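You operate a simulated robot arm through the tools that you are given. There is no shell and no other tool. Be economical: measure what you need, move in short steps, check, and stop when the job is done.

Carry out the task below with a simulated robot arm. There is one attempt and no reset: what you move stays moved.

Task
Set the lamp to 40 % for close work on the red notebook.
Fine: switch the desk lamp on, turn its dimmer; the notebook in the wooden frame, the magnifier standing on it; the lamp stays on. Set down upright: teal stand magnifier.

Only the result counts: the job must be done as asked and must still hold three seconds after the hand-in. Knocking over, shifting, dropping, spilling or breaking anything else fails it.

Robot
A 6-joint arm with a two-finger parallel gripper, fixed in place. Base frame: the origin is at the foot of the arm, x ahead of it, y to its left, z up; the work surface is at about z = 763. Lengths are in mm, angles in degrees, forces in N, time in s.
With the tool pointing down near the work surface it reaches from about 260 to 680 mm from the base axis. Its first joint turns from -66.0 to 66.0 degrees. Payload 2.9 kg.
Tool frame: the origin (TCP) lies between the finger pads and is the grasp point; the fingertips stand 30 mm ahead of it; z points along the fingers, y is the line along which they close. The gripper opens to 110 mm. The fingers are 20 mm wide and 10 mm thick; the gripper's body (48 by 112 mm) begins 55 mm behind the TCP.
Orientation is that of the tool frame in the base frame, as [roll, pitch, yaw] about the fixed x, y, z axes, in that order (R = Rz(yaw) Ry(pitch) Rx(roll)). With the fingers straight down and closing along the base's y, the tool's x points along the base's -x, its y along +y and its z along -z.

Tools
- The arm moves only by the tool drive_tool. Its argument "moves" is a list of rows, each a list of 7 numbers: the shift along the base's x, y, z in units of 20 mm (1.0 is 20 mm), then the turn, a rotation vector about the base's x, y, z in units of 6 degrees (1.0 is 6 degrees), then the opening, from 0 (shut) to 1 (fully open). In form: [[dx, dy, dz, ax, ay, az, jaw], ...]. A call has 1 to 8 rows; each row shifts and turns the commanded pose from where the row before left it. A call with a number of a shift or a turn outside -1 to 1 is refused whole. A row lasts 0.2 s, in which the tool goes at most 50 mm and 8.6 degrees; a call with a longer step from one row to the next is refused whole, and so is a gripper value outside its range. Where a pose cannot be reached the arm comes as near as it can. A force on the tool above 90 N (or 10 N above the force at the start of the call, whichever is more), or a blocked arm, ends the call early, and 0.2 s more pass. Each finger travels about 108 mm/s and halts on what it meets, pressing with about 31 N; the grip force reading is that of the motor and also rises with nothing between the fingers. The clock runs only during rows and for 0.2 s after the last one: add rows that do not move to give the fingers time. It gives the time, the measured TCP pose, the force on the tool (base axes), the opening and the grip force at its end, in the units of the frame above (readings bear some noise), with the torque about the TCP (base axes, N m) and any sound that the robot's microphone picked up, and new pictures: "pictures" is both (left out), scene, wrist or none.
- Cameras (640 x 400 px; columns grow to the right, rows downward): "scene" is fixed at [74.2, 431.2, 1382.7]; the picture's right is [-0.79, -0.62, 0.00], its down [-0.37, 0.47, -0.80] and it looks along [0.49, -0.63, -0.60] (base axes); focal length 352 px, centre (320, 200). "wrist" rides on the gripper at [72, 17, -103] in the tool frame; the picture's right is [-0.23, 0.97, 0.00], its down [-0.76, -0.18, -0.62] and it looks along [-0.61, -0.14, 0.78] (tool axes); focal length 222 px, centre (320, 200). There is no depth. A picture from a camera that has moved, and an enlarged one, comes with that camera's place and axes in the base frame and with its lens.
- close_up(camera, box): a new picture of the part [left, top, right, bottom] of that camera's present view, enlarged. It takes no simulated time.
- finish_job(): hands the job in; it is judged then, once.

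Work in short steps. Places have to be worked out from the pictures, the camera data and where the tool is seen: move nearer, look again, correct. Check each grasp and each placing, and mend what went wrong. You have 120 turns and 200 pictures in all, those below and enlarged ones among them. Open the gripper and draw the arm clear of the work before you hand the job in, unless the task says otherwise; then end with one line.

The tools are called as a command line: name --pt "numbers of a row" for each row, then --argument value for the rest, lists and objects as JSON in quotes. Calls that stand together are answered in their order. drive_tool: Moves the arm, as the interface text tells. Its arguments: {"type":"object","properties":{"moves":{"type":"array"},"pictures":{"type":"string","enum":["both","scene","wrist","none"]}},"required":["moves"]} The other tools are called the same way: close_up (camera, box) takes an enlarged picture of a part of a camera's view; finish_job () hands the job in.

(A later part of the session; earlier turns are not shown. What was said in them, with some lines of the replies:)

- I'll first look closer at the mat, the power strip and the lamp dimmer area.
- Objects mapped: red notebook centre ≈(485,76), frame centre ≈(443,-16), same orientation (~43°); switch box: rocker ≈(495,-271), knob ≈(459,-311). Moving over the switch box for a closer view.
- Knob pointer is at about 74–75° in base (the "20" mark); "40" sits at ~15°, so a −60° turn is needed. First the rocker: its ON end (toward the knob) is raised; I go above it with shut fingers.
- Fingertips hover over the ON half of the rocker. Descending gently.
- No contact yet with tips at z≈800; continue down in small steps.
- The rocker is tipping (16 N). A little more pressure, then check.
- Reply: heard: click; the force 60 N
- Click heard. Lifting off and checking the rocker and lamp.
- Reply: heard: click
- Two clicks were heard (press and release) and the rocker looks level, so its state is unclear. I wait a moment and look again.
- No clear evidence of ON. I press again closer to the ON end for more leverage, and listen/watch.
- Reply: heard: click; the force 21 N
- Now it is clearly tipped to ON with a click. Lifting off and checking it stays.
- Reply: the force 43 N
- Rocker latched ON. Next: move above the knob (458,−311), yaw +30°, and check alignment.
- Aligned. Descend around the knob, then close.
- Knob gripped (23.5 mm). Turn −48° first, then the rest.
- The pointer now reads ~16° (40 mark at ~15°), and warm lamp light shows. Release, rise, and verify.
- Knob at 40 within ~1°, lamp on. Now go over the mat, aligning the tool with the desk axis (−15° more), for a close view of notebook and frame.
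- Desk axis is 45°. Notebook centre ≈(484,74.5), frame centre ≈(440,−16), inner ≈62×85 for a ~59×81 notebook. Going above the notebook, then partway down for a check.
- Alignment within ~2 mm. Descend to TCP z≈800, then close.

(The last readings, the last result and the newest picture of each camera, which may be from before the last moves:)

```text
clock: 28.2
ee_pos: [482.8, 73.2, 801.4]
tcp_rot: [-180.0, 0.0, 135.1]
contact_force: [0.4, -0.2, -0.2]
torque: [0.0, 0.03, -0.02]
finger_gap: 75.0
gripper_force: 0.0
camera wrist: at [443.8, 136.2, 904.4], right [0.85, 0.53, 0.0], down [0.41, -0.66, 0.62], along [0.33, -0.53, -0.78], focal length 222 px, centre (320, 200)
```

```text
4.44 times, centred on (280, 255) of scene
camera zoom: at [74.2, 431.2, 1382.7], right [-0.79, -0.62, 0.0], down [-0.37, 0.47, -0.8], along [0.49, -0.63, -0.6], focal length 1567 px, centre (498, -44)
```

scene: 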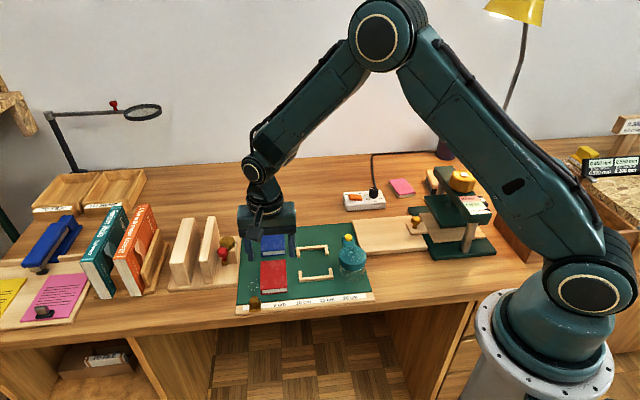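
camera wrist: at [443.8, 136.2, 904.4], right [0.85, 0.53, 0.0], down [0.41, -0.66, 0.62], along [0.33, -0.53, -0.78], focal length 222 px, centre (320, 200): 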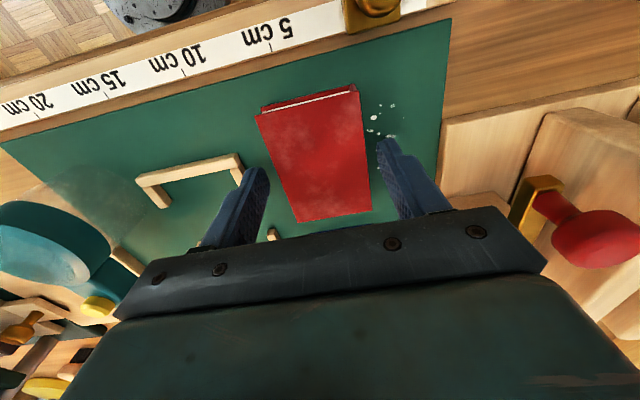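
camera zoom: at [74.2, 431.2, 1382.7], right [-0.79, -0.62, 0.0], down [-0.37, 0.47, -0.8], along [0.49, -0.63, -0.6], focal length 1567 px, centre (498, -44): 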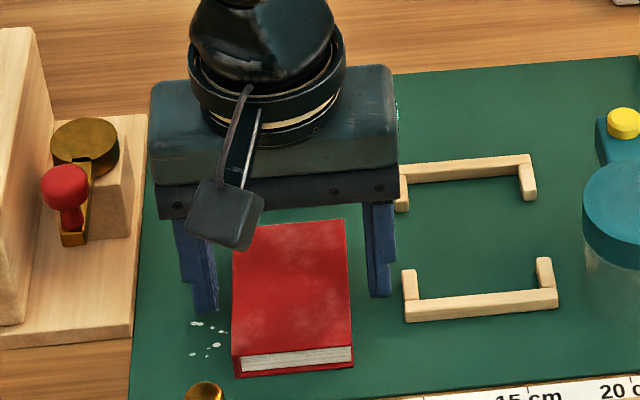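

Fingers straddle the notebook. Lower 3 mm and close.

drive_tool --pt "0 0 -0.15 0 0 0 0.68" --pt "0 0 0 0 0 0 0.6" --pt "0 0 0 0 0 0 0.53" --pt "0 0 0 0 0 0 0.45" --pt "0 0 0 0 0 0 0.45" --pictures "wrist"

close_up --camera "scene" --box '[230, 210, 330, 300]'

```text
clock: 29.4
ee_pos: [483.0, 73.5, 798.4]
tcp_rot: [180.0, -0.1, 135.0]
contact_force: [1.1, 2.2, 1.2]
torque: [0.0, -0.11, 0.05]
finger_gap: 57.1
gripper_force: 31.1
camera wrist: at [443.8, 136.3, 901.4], right [0.85, 0.53, 0.0], down [0.41, -0.66, 0.62], along [0.33, -0.53, -0.78], focal length 222 px, centre (320, 200)
```

wrist: 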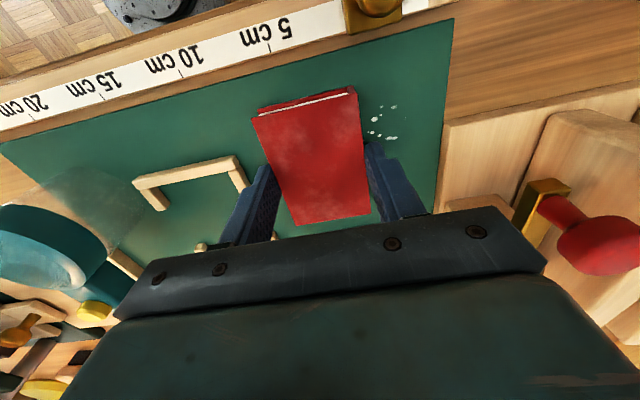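

```text
4.44 times, centred on (280, 255) of scene
camera zoom: at [74.2, 431.3, 1382.7], right [-0.79, -0.62, 0.0], down [-0.37, 0.47, -0.8], along [0.49, -0.63, -0.6], focal length 1567 px, centre (498, -44)
```

zoom: 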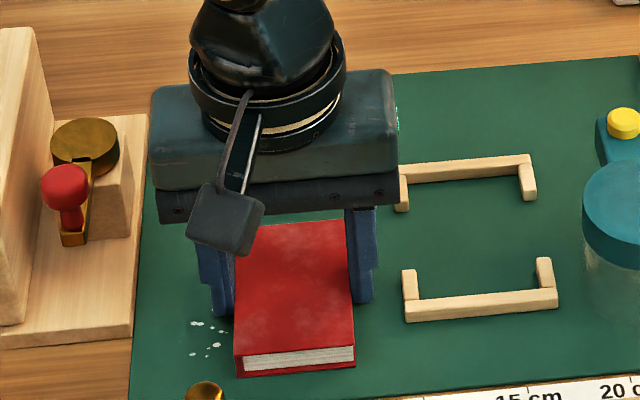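

Gripped (57 mm). Lift 40 mm and carry over the frame (−43, −89.5).

drive_tool --pt "0 0 0.5 0 0 0 0.45" --pt "0 0 0.75 0 0 0 0.45" --pt "0 0 0.75 0 0 0 0.45" --pt "-0.43 -0.9 0 0 0 0 0.45" --pt "-0.43 -0.9 0 0 0 0 0.45" --pt "-0.43 -0.9 0 0 0 0 0.45" --pt "-0.43 -0.9 0 0 0 0 0.45" --pt "-0.43 -0.88 0 0 0 0 0.45" --pictures "none"

drive_tool --pt "0 0 -0.4 0 0 0 0.45" --pt "0 0 0 0 0 0 0.45" --pictures "both"

close_up --camera "scene" --box '[250, 210, 350, 300]'

close_up --camera "wrist" --box '[220, 60, 420, 240]'

```text
clock: 31.2
ee_pos: [440.5, -16.6, 838.1]
tcp_rot: [179.9, -0.1, 135.0]
contact_force: [-0.6, 0.3, -0.7]
torque: [0.04, -0.03, 0.0]
finger_gap: 56.6
gripper_force: 31.5
```

```text
clock: 31.8
ee_pos: [440.8, -16.1, 830.3]
tcp_rot: [-180.0, 0.0, 134.9]
contact_force: [-0.3, 0.1, -0.1]
torque: [0.0, 0.01, -0.01]
finger_gap: 56.9
gripper_force: 31.1
camera wrist: at [400.9, 46.3, 933.0], right [0.85, 0.53, 0.0], down [0.41, -0.66, 0.62], along [0.33, -0.53, -0.78], focal length 222 px, centre (320, 200)
```

scene: 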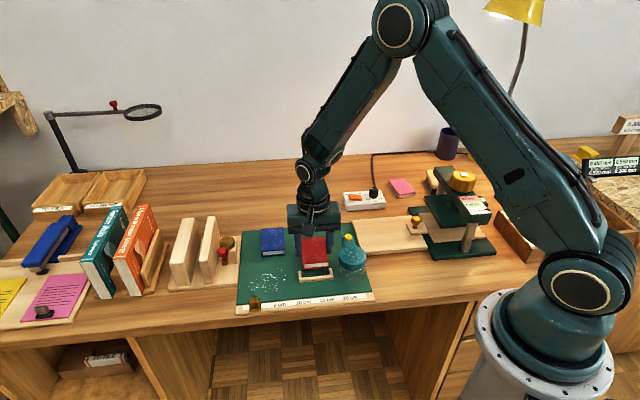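
wrist: 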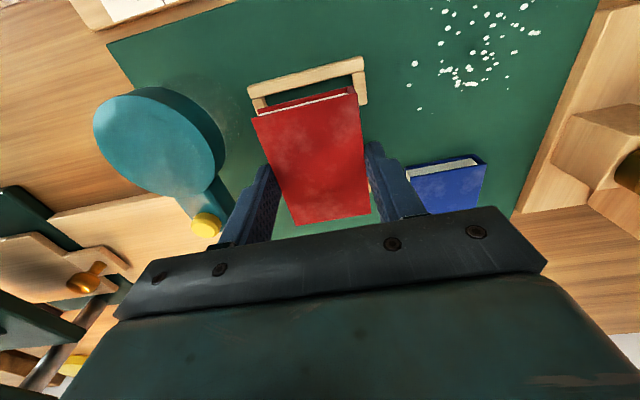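

```text
4.44 times, centred on (300, 255) of scene
camera zoom: at [74.2, 431.2, 1382.7], right [-0.79, -0.62, 0.0], down [-0.37, 0.47, -0.8], along [0.49, -0.63, -0.6], focal length 1567 px, centre (409, -44)
```

zoom: 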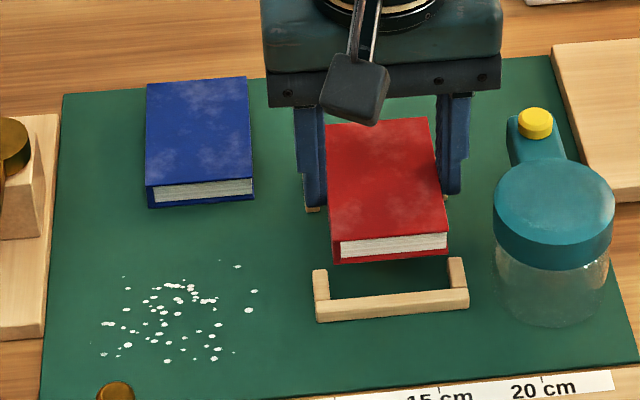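

```text
2.22 times, centred on (320, 150) of wrist
camera zoom: at [400.9, 46.3, 933.0], right [0.85, 0.53, 0.0], down [0.41, -0.66, 0.62], along [0.33, -0.53, -0.78], focal length 494 px, centre (320, 311)
```

zoom: 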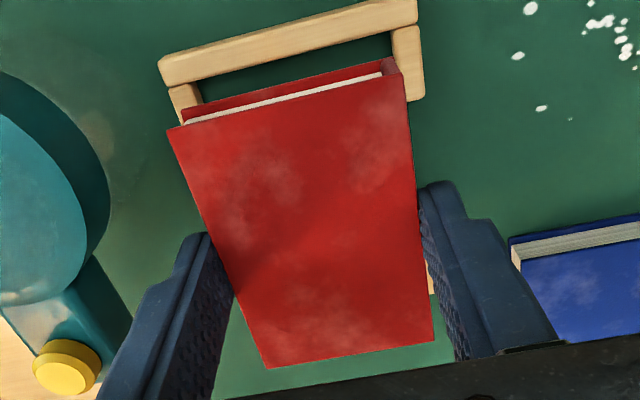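

Notebook appears centred over the frame (e1 within 0.5 mm, slight shift back toward the front by 0.7 mm). Lower to just above bar height and look.

drive_tool --pt "-0.03 0.03 -0.4 0 0 0 0.45" --pt "0 0 -0.4 0 0 0 0.45" --pt "0 0 -0.3 0 0 0 0.45" --pt "0 0 0 0 0 0 0.45" --pictures "none"

close_up --camera "scene" --box '[275, 225, 347, 285]'

close_up --camera "wrist" --box '[220, 60, 420, 240]'

```text
clock: 32.8
ee_pos: [440.2, -16.1, 808.1]
tcp_rot: [-180.0, 0.0, 135.0]
contact_force: [0.0, 0.1, -0.3]
torque: [0.0, 0.0, 0.01]
finger_gap: 56.8
gripper_force: 30.9
```

```text
6.67 times, centred on (311, 255) of scene
camera zoom: at [74.2, 431.2, 1382.7], right [-0.79, -0.62, 0.0], down [-0.37, 0.47, -0.8], along [0.49, -0.63, -0.6], focal length 2350 px, centre (380, -167)
```

zoom: 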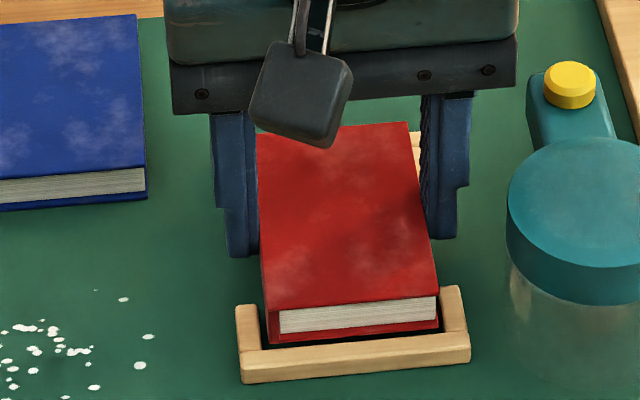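

```text
2.22 times, centred on (320, 150) of wrist
camera zoom: at [400.1, 47.2, 911.3], right [0.85, 0.53, 0.0], down [0.41, -0.66, 0.62], along [0.33, -0.53, -0.78], focal length 494 px, centre (320, 311)
```

zoom: 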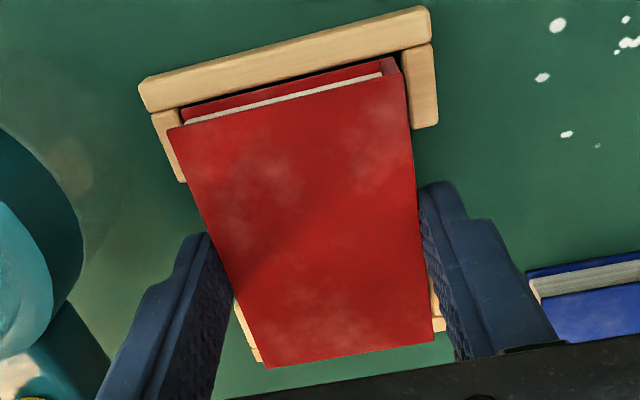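

Well aligned inside the frame. Lower the rest.

drive_tool --pt "0 0 -0.2 0 0 0 0.45" --pt "0 0 -0.15 0 0 0 0.45" --pt "0 0 -0.1 0 0 0 0.45" --pt "0 0 0 0 0 0 0.45" --pictures "none"

close_up --camera "scene" --box '[275, 225, 347, 285]'

close_up --camera "wrist" --box '[220, 60, 420, 240]'

```text
clock: 33.8
ee_pos: [439.8, -16.0, 797.9]
tcp_rot: [-179.9, 0.0, 134.9]
contact_force: [0.9, 0.2, -1.7]
torque: [0.03, -0.02, -0.02]
finger_gap: 57.1
gripper_force: 31.0
```

```text
6.67 times, centred on (311, 255) of scene
camera zoom: at [74.2, 431.2, 1382.7], right [-0.79, -0.62, 0.0], down [-0.37, 0.47, -0.8], along [0.49, -0.63, -0.6], focal length 2350 px, centre (380, -167)
```

zoom: 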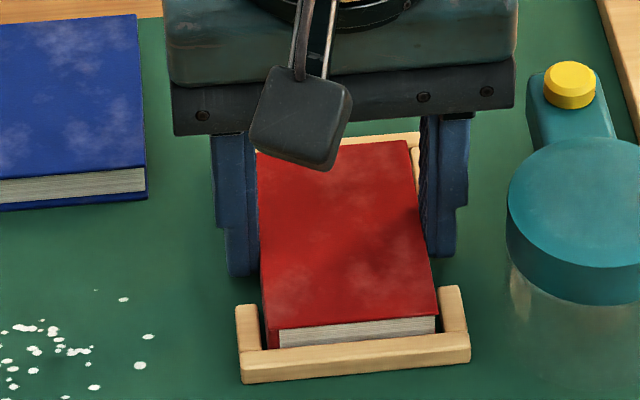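

```text
2.22 times, centred on (320, 150) of wrist
camera zoom: at [400.2, 47.4, 902.0], right [0.85, 0.53, 0.0], down [0.41, -0.66, 0.62], along [0.33, -0.53, -0.78], focal length 494 px, centre (320, 311)
```

zoom: 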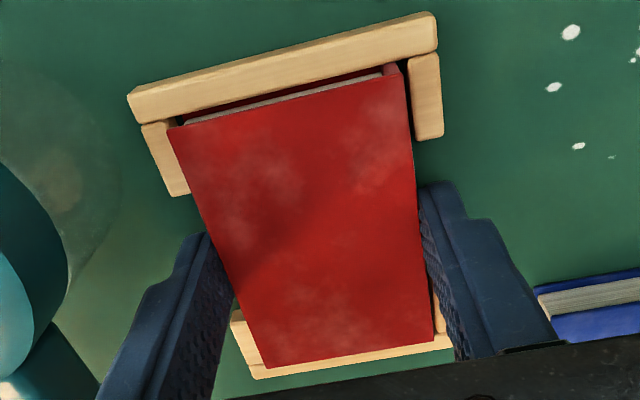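

The notebook sits in the frame. Release slightly and lift straight up.

drive_tool --pt "0 0 0 0 0 0 0.56" --pt "0 0 0 0 0 0 0.6" --pt "0 0 0.5 0 0 0 0.6" --pt "0 0 1 0 0 0 0.6" --pt "0 0 1 0 0 0 0.6" --pt "0 0 1 0 0 0 0.6" --pt "0 0 1 0 0 0 0.7" --pt "0 0 1 0 0 0 0.8" --pictures "both"

close_up --camera "scene" --box '[275, 220, 387, 290]'

close_up --camera "wrist" --box '[160, 60, 360, 240]'

```text
clock: 35.6
ee_pos: [439.1, -16.3, 910.3]
tcp_rot: [180.0, 0.0, 135.0]
contact_force: [0.6, -0.7, -0.1]
torque: [-0.02, -0.01, 0.01]
finger_gap: 88.1
gripper_force: 0.1
camera wrist: at [399.8, 46.6, 1013.0], right [0.85, 0.53, 0.0], down [0.41, -0.66, 0.62], along [0.33, -0.53, -0.78], focal length 222 px, centre (320, 200)
```

scene: 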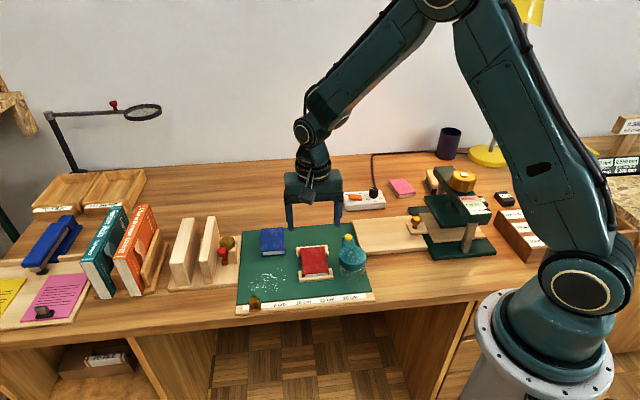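
wrist: 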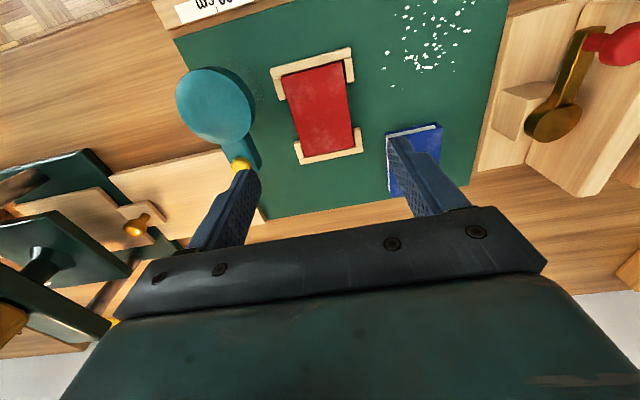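

```text
5.71 times, centred on (331, 255) of scene
camera zoom: at [74.2, 431.2, 1382.7], right [-0.79, -0.62, 0.0], down [-0.37, 0.47, -0.8], along [0.49, -0.63, -0.6], focal length 2014 px, centre (257, -114)
```

zoom: 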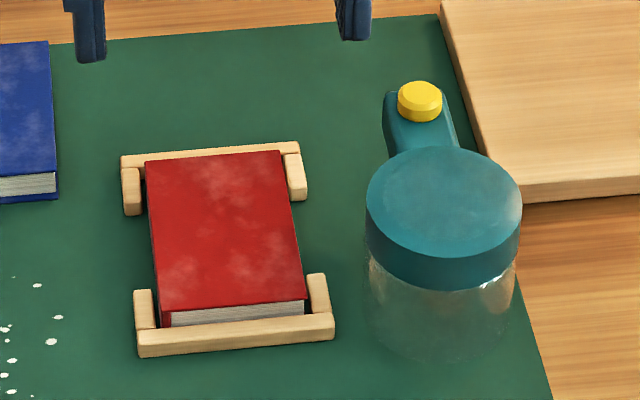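

```text
2.22 times, centred on (260, 150) of wrist
camera zoom: at [399.8, 46.6, 1013.0], right [0.85, 0.53, 0.0], down [0.41, -0.66, 0.62], along [0.33, -0.53, -0.78], focal length 494 px, centre (453, 311)
```

zoom: 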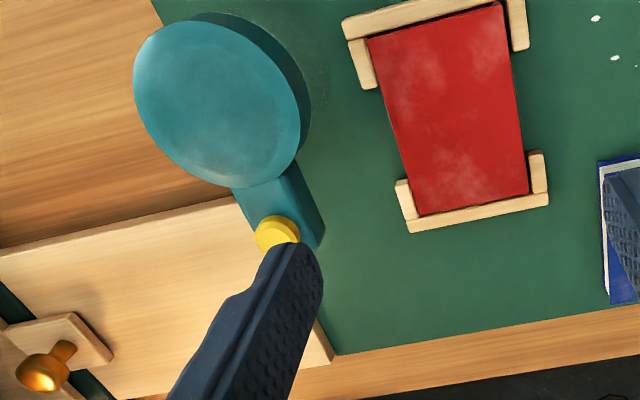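

Notebook is placed. Magnifier centre ≈(353,−48), top z≈816, ∅60, handle along the desk depth; I'll grasp its teal rim along the 45° axis. Move above it.

drive_tool --pt "-0.9 -0.33 0 0 0 0 0.72" --pt "-0.9 -0.33 0 0 0 0 0.72" --pt "-0.9 -0.33 0 0 0 0 0.72" --pt "-0.9 -0.33 0 0 0 0 0.72" --pt "-0.7 -0.26 -0.5 0 0 0 0.72" --pt "0 0 -0.6 0 0 0 0.72" --pt "0 0 0 0 0 0 0.72" --pictures "both"

close_up --camera "scene" --box '[300, 190, 400, 280]'

close_up --camera "wrist" --box '[220, 40, 420, 220]'

```text
clock: 37.2
ee_pos: [354.4, -47.4, 886.3]
tcp_rot: [179.9, 0.0, 135.0]
contact_force: [-0.1, -0.7, 0.6]
torque: [0.02, 0.01, 0.03]
finger_gap: 79.1
gripper_force: 0.0
camera wrist: at [314.0, 15.3, 990.1], right [0.85, 0.53, 0.0], down [0.41, -0.66, 0.62], along [0.33, -0.53, -0.78], focal length 222 px, centre (320, 200)
```

scene: 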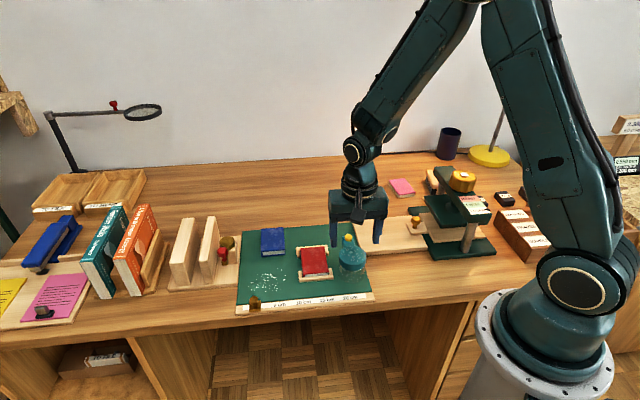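
wrist: 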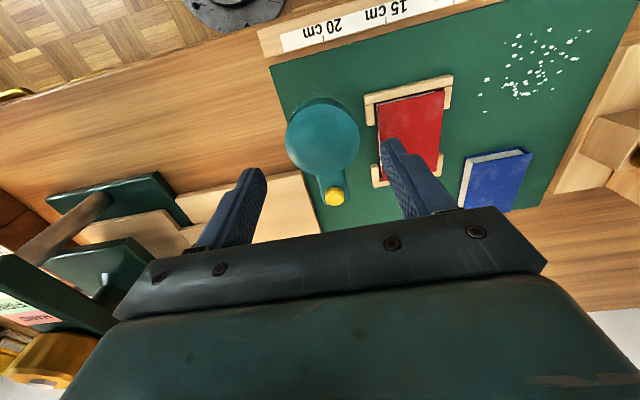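

```text
4.44 times, centred on (350, 235) of scene
camera zoom: at [74.2, 431.2, 1382.7], right [-0.79, -0.62, 0.0], down [-0.37, 0.47, -0.8], along [0.49, -0.63, -0.6], focal length 1567 px, centre (187, 44)
```

zoom: 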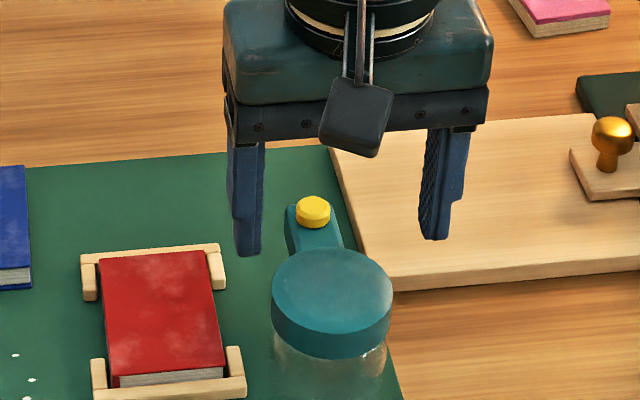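

```text
2.22 times, centred on (320, 130) of wrist
camera zoom: at [314.0, 15.3, 990.1], right [0.85, 0.53, 0.0], down [0.41, -0.66, 0.62], along [0.33, -0.53, -0.78], focal length 494 px, centre (320, 356)
```

zoom: 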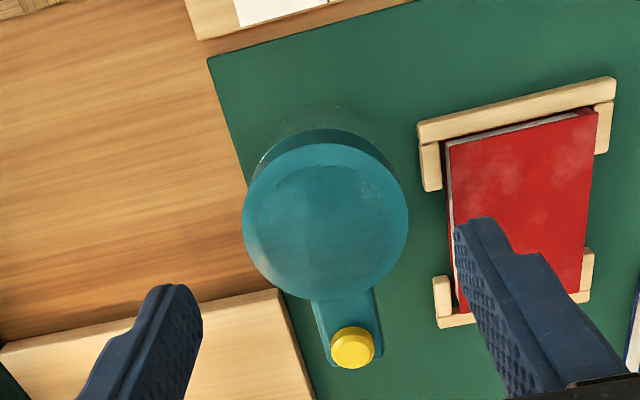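

Centred on the magnifier. Descend to TCP z≈822 and check before closing.

drive_tool --pt "0 0 -0.8 0 0 0 0.72" --pt "0 0 -0.8 0 0 0 0.72" --pt "0 0 -0.8 0 0 0 0.72" --pt "0 0 -0.5 0 0 0 0.72" --pt "0 0 -0.3 0 0 0 0.72" --pt "0 0 0 0 0 0 0.72" --pictures "wrist"

close_up --camera "scene" --box '[300, 200, 400, 290]'

```text
clock: 38.6
ee_pos: [353.6, -47.8, 822.8]
tcp_rot: [180.0, 0.0, 135.0]
contact_force: [-0.6, 0.8, -0.2]
torque: [0.0, -0.03, 0.03]
finger_gap: 79.1
gripper_force: 0.0
camera wrist: at [314.5, 15.7, 926.1], right [0.85, 0.53, 0.0], down [0.41, -0.66, 0.62], along [0.33, -0.53, -0.78], focal length 222 px, centre (320, 200)
```

wrist: 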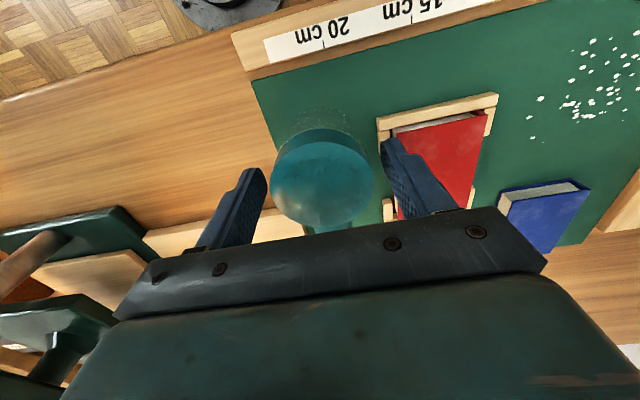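

```text
4.44 times, centred on (350, 245) of scene
camera zoom: at [74.2, 431.2, 1382.7], right [-0.79, -0.62, 0.0], down [-0.37, 0.47, -0.8], along [0.49, -0.63, -0.6], focal length 1567 px, centre (187, 0)
```

zoom: 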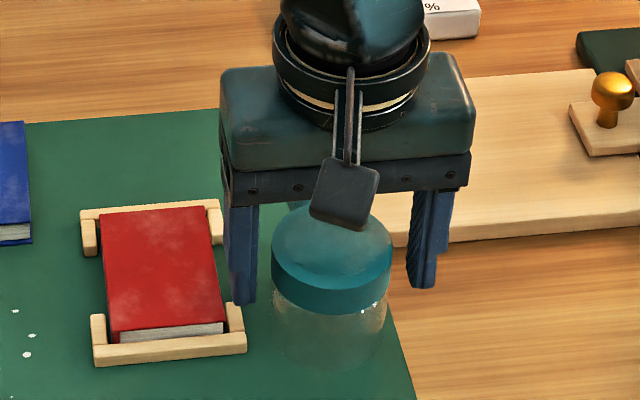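

Fingers straddle the rim evenly. Small 2 mm depth correction, then close.

drive_tool --pt "0.06 -0.06 0 0 0 0 0.7" --pt "0 0 0 0 0 0 0.62" --pt "0 0 0 0 0 0 0.56" --pt "0 0 0 0 0 0 0.5" --pt "0 0 0 0 0 0 0.48" --pt "0 0 0 0 0 0 0.48" --pictures "wrist"

close_up --camera "scene" --box '[300, 200, 400, 290]'

```text
clock: 40.0
ee_pos: [355.5, -48.1, 822.7]
tcp_rot: [-179.9, 0.1, 135.0]
contact_force: [1.8, 1.5, 0.6]
torque: [0.0, -0.02, 0.0]
finger_gap: 59.6
gripper_force: 30.6
camera wrist: at [315.6, 14.4, 926.2], right [0.85, 0.53, 0.0], down [0.41, -0.66, 0.62], along [0.33, -0.53, -0.78], focal length 222 px, centre (320, 200)
```

wrist: 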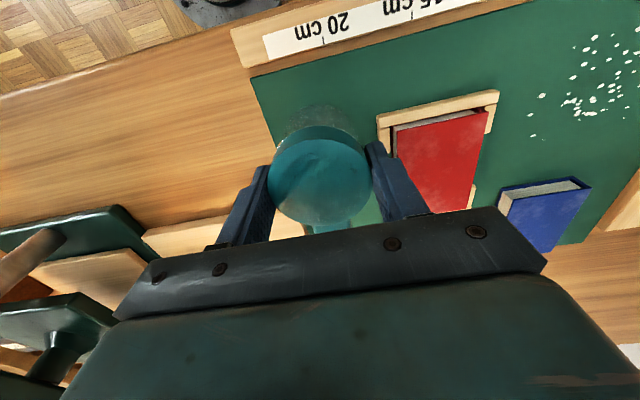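

```text
4.44 times, centred on (350, 245) of scene
camera zoom: at [74.3, 431.3, 1382.7], right [-0.79, -0.62, 0.0], down [-0.37, 0.47, -0.8], along [0.49, -0.63, -0.6], focal length 1567 px, centre (187, 0)
```

zoom: 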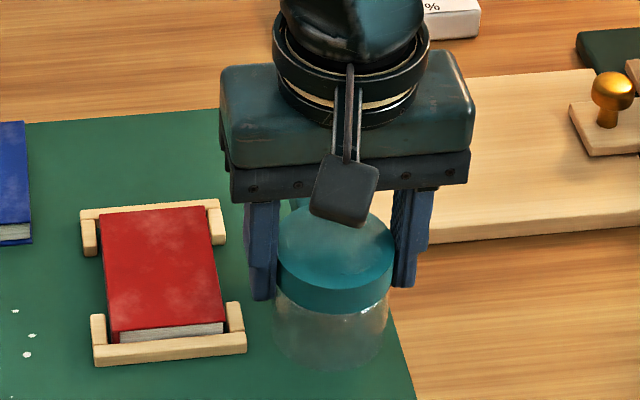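

Gripped at 59.6 mm. Lift 40 mm and check it hangs level.

drive_tool --pt "0 0 0.2 0 0 0 0.48" --pt "0 0 0.4 0 0 0 0.48" --pt "0 0 0.7 0 0 0 0.48" --pt "0 0 0.7 0 0 0 0.48" --pt "0 0 0 0 0 0 0.48" --pictures "wrist"

close_up --camera "scene" --box '[300, 190, 400, 280]'

```text
clock: 41.2
ee_pos: [354.7, -48.5, 863.1]
tcp_rot: [-180.0, 0.0, 135.1]
contact_force: [0.7, 0.7, -2.5]
torque: [0.02, 0.02, -0.04]
finger_gap: 59.8
gripper_force: 31.4
camera wrist: at [314.9, 14.1, 966.6], right [0.85, 0.53, 0.0], down [0.41, -0.66, 0.62], along [0.33, -0.53, -0.78], focal length 222 px, centre (320, 200)
```

wrist: 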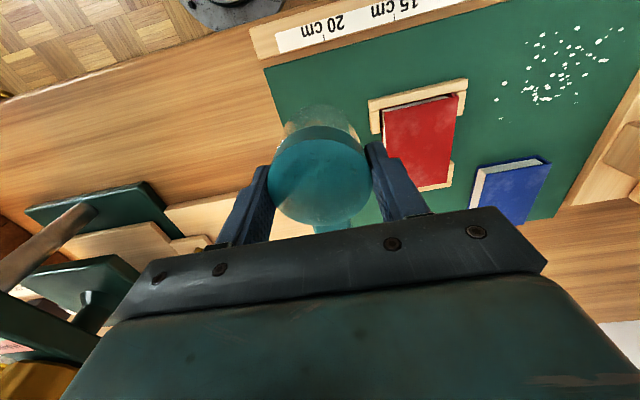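

```text
4.44 times, centred on (350, 235) of scene
camera zoom: at [74.3, 431.2, 1382.7], right [-0.79, -0.62, 0.0], down [-0.37, 0.47, -0.8], along [0.49, -0.63, -0.6], focal length 1567 px, centre (187, 44)
```

zoom: 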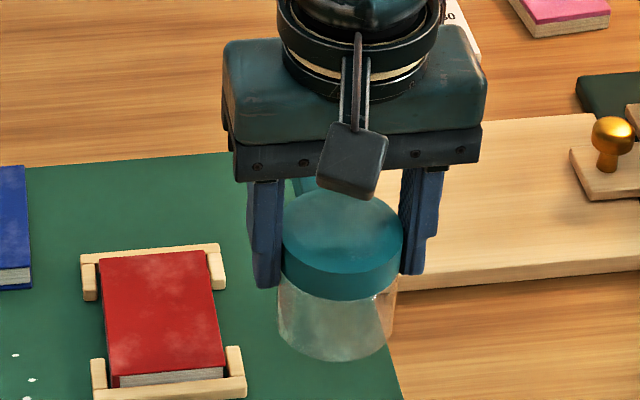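

Held level. Carry it over the notebook centre (+84.5, +32).

drive_tool --pt "0.7 0.27 0 0 0 0 0.48" --pt "0.7 0.27 0 0 0 0 0.48" --pt "0.7 0.27 0 0 0 0 0.48" --pt "0.7 0.27 0 0 0 0 0.48" --pt "0.7 0.27 0 0 0 0 0.48" --pt "0.72 0.26 0 0 0 0 0.48" --pt "0 0 -0.5 0 0 0 0.48" --pt "0 0 0 0 0 0 0.48" --pictures "wrist"

close_up --camera "scene" --box '[265, 200, 365, 290]'

close_up --camera "wrist" --box '[220, 60, 420, 240]'

```text
clock: 43.0
ee_pos: [440.0, -16.2, 852.4]
tcp_rot: [179.9, 0.0, 135.0]
contact_force: [-0.3, 0.2, -2.0]
torque: [0.02, 0.01, 0.04]
finger_gap: 59.9
gripper_force: 30.8
camera wrist: at [400.1, 46.6, 955.7], right [0.85, 0.53, 0.0], down [0.41, -0.66, 0.62], along [0.33, -0.53, -0.78], focal length 222 px, centre (320, 200)
```

wrist: 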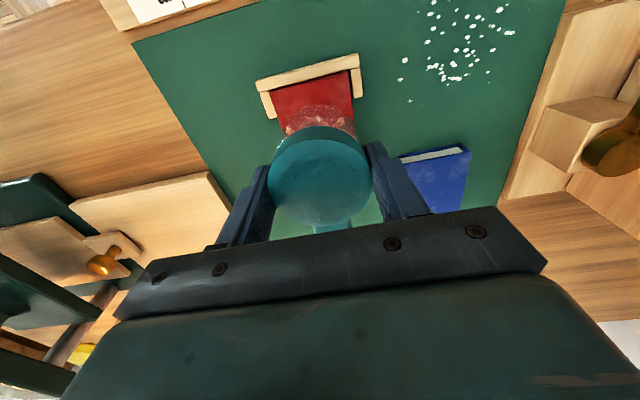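

```text
4.44 times, centred on (315, 245) of scene
camera zoom: at [74.3, 431.2, 1382.7], right [-0.79, -0.62, 0.0], down [-0.37, 0.47, -0.8], along [0.49, -0.63, -0.6], focal length 1567 px, centre (342, 0)
```

zoom: 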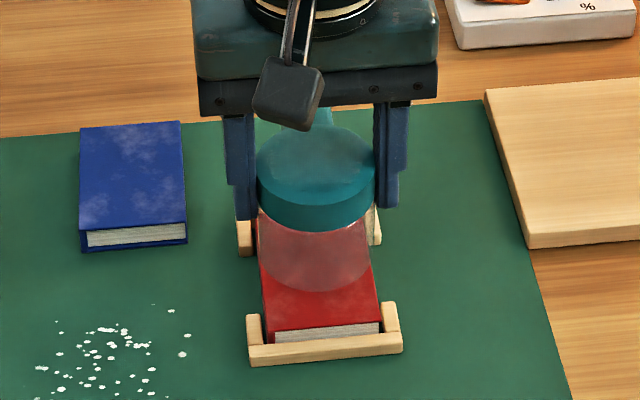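

```text
2.22 times, centred on (320, 150) of wrist
camera zoom: at [400.1, 46.6, 955.7], right [0.85, 0.53, 0.0], down [0.41, -0.66, 0.62], along [0.33, -0.53, -0.78], focal length 494 px, centre (320, 311)
```

zoom: 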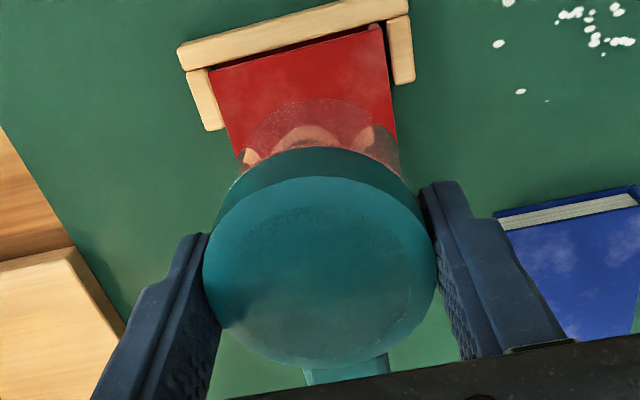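

Centred over the notebook. Lowering: contact expected around TCP z≈836.

drive_tool --pt "0 0 -0.3 0 0 0 0.48" --pt "0 0 -0.2 0 0 0 0.48" --pt "0 0 -0.1 0 0 0 0.48" --pt "0 0 -0.1 0 0 0 0.48" --pt "0 0 0 0 0 0 0.48" --pictures "none"

close_up --camera "scene" --box '[265, 200, 365, 290]'

```text
clock: 44.2
ee_pos: [439.8, -17.0, 840.6]
tcp_rot: [179.9, 0.2, 135.0]
contact_force: [-5.4, 0.0, 28.0]
torque: [0.01, 0.41, -0.01]
finger_gap: 59.4
gripper_force: 31.0
```

```text
4.44 times, centred on (315, 245) of scene
camera zoom: at [73.7, 431.3, 1382.7], right [-0.79, -0.62, 0.0], down [-0.37, 0.47, -0.8], along [0.49, -0.63, -0.59], focal length 1567 px, centre (342, 0)
```

zoom: 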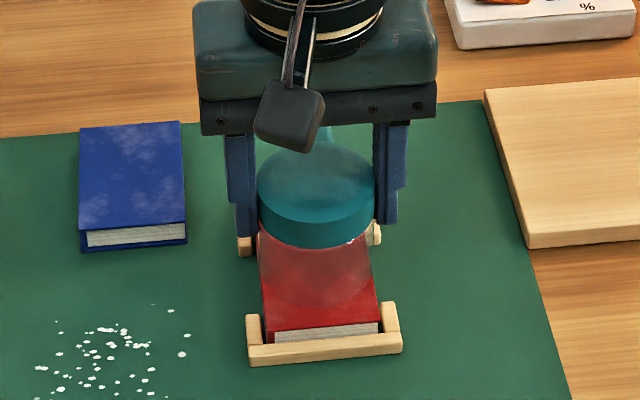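

Contact (28 N). Back off 2 mm in command, then open gently.

drive_tool --pt "0 0 0.09 0 0 0 0.48" --pt "0 0 0 0 0 0 0.48" --pictures "none"

```text
clock: 44.8
ee_pos: [438.5, -16.3, 841.5]
tcp_rot: [179.9, 0.1, 135.0]
contact_force: [3.5, -1.2, 8.7]
torque: [-0.02, -0.15, 0.03]
finger_gap: 59.6
gripper_force: 31.2
```

drive_tool --pt "0 0 0.03 0 0 0 0.48" --pt "0 0 0 0 0 0 0.56" --pt "0 0 0 0 0 0 0.62" --pt "0 0 0 0 0 0 0.68" --pt "0 0 0 0 0 0 0.7" --pictures "wrist"

close_up --camera "scene" --box '[265, 200, 365, 290]'

```text
clock: 46.0
ee_pos: [438.8, -16.0, 840.4]
tcp_rot: [180.0, -0.1, 135.0]
contact_force: [-0.6, -0.4, 0.7]
torque: [-0.01, 0.02, 0.02]
finger_gap: 76.8
gripper_force: 0.1
camera wrist: at [399.7, 46.3, 944.6], right [0.85, 0.53, 0.0], down [0.41, -0.66, 0.62], along [0.33, -0.53, -0.78], focal length 222 px, centre (320, 200)
```

wrist: 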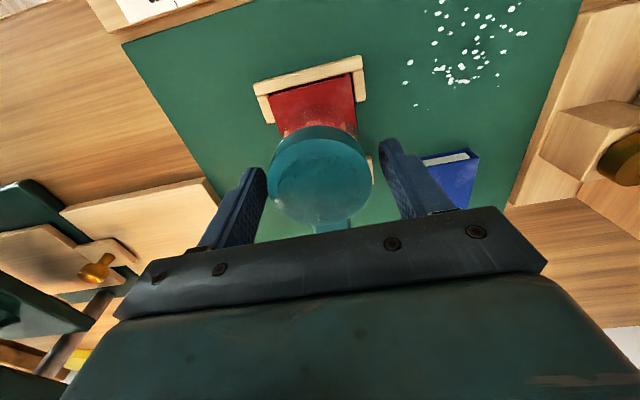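

```text
4.44 times, centred on (315, 245) of scene
camera zoom: at [74.2, 431.2, 1382.7], right [-0.79, -0.62, 0.0], down [-0.37, 0.47, -0.8], along [0.49, -0.63, -0.6], focal length 1567 px, centre (342, 0)
```

zoom: 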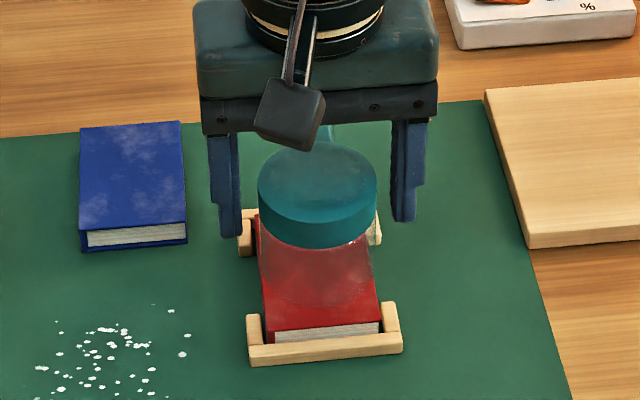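

Released, standing upright. Lift straight up and draw clear.

drive_tool --pt "0 0 0.5 0 0 0 0.72" --pt "0 0 1 0 0 0 0.72" --pt "0 0 1 0 0 0 0.72" --pt "0 0 1 0 0 0 0.72" --pt "0 0 1 0 0 0 0.72" --pt "-0.5 0.5 1 0 0 0 0.72" --pt "-1 0.5 1 0 0 0 0.72" --pt "-1 0.5 1 0 0 0 0.72" --pictures "both"

close_up --camera "scene" --box '[265, 200, 365, 290]'

close_up --camera "scene" --box '[336, 175, 400, 215]'

```text
clock: 47.8
ee_pos: [389.3, 14.6, 991.5]
tcp_rot: [-179.9, 0.1, 135.0]
contact_force: [-0.4, 0.5, -0.5]
torque: [0.0, 0.02, -0.03]
finger_gap: 79.1
gripper_force: 0.1
camera wrist: at [349.9, 76.2, 1095.1], right [0.85, 0.53, 0.0], down [0.41, -0.66, 0.62], along [0.33, -0.53, -0.78], focal length 222 px, centre (320, 200)
```

scene: 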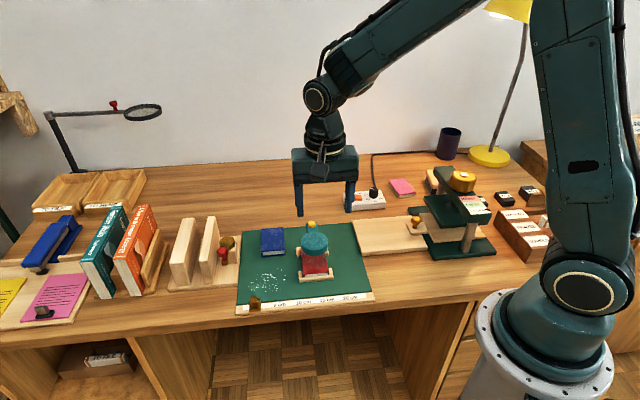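
wrist: 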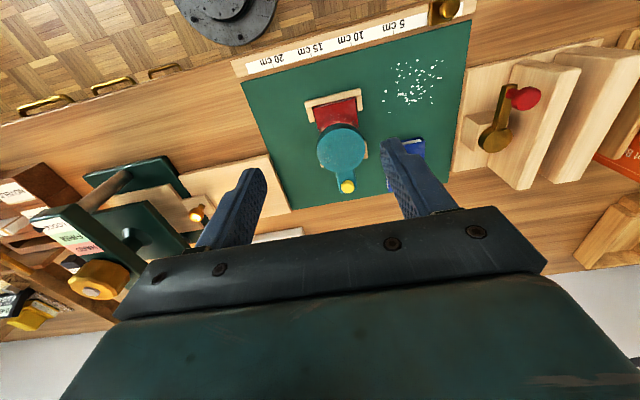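

```text
4.44 times, centred on (315, 245) of scene
camera zoom: at [74.2, 431.2, 1382.7], right [-0.79, -0.62, 0.0], down [-0.37, 0.47, -0.8], along [0.49, -0.63, -0.6], focal length 1567 px, centre (342, 0)
```

zoom: 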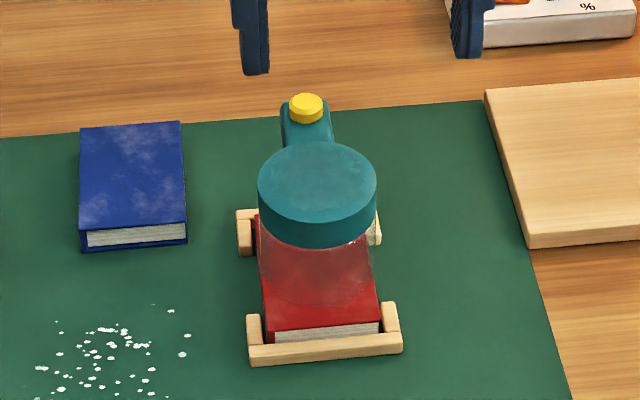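

```text
10.00 times, centred on (368, 195) of scene
camera zoom: at [74.2, 431.2, 1382.7], right [-0.79, -0.62, 0.0], down [-0.37, 0.47, -0.8], along [0.49, -0.63, -0.6], focal length 3525 px, centre (-160, 250)
```

zoom: 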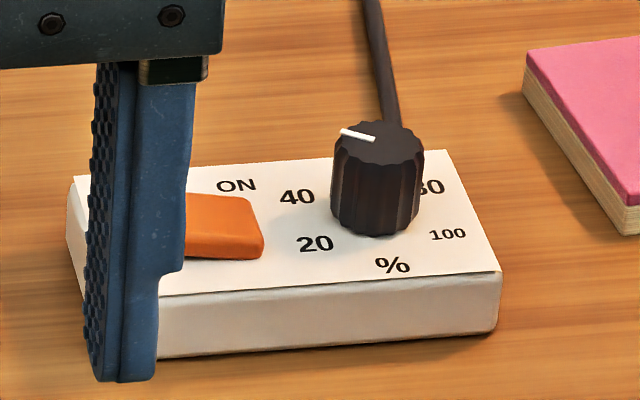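

Everything holds: switch ON, knob at 40, notebook in the frame, magnifier upright on it, arm clear. Handing in.

finish_job

```text
The job is handed in.
```

The job is handed in: the lamp is on with its dimmer at 40 %, the red notebook lies in the wooden frame, and the teal magnifier stands upright on it. Nothing else looked shifted when I checked the last pictures.
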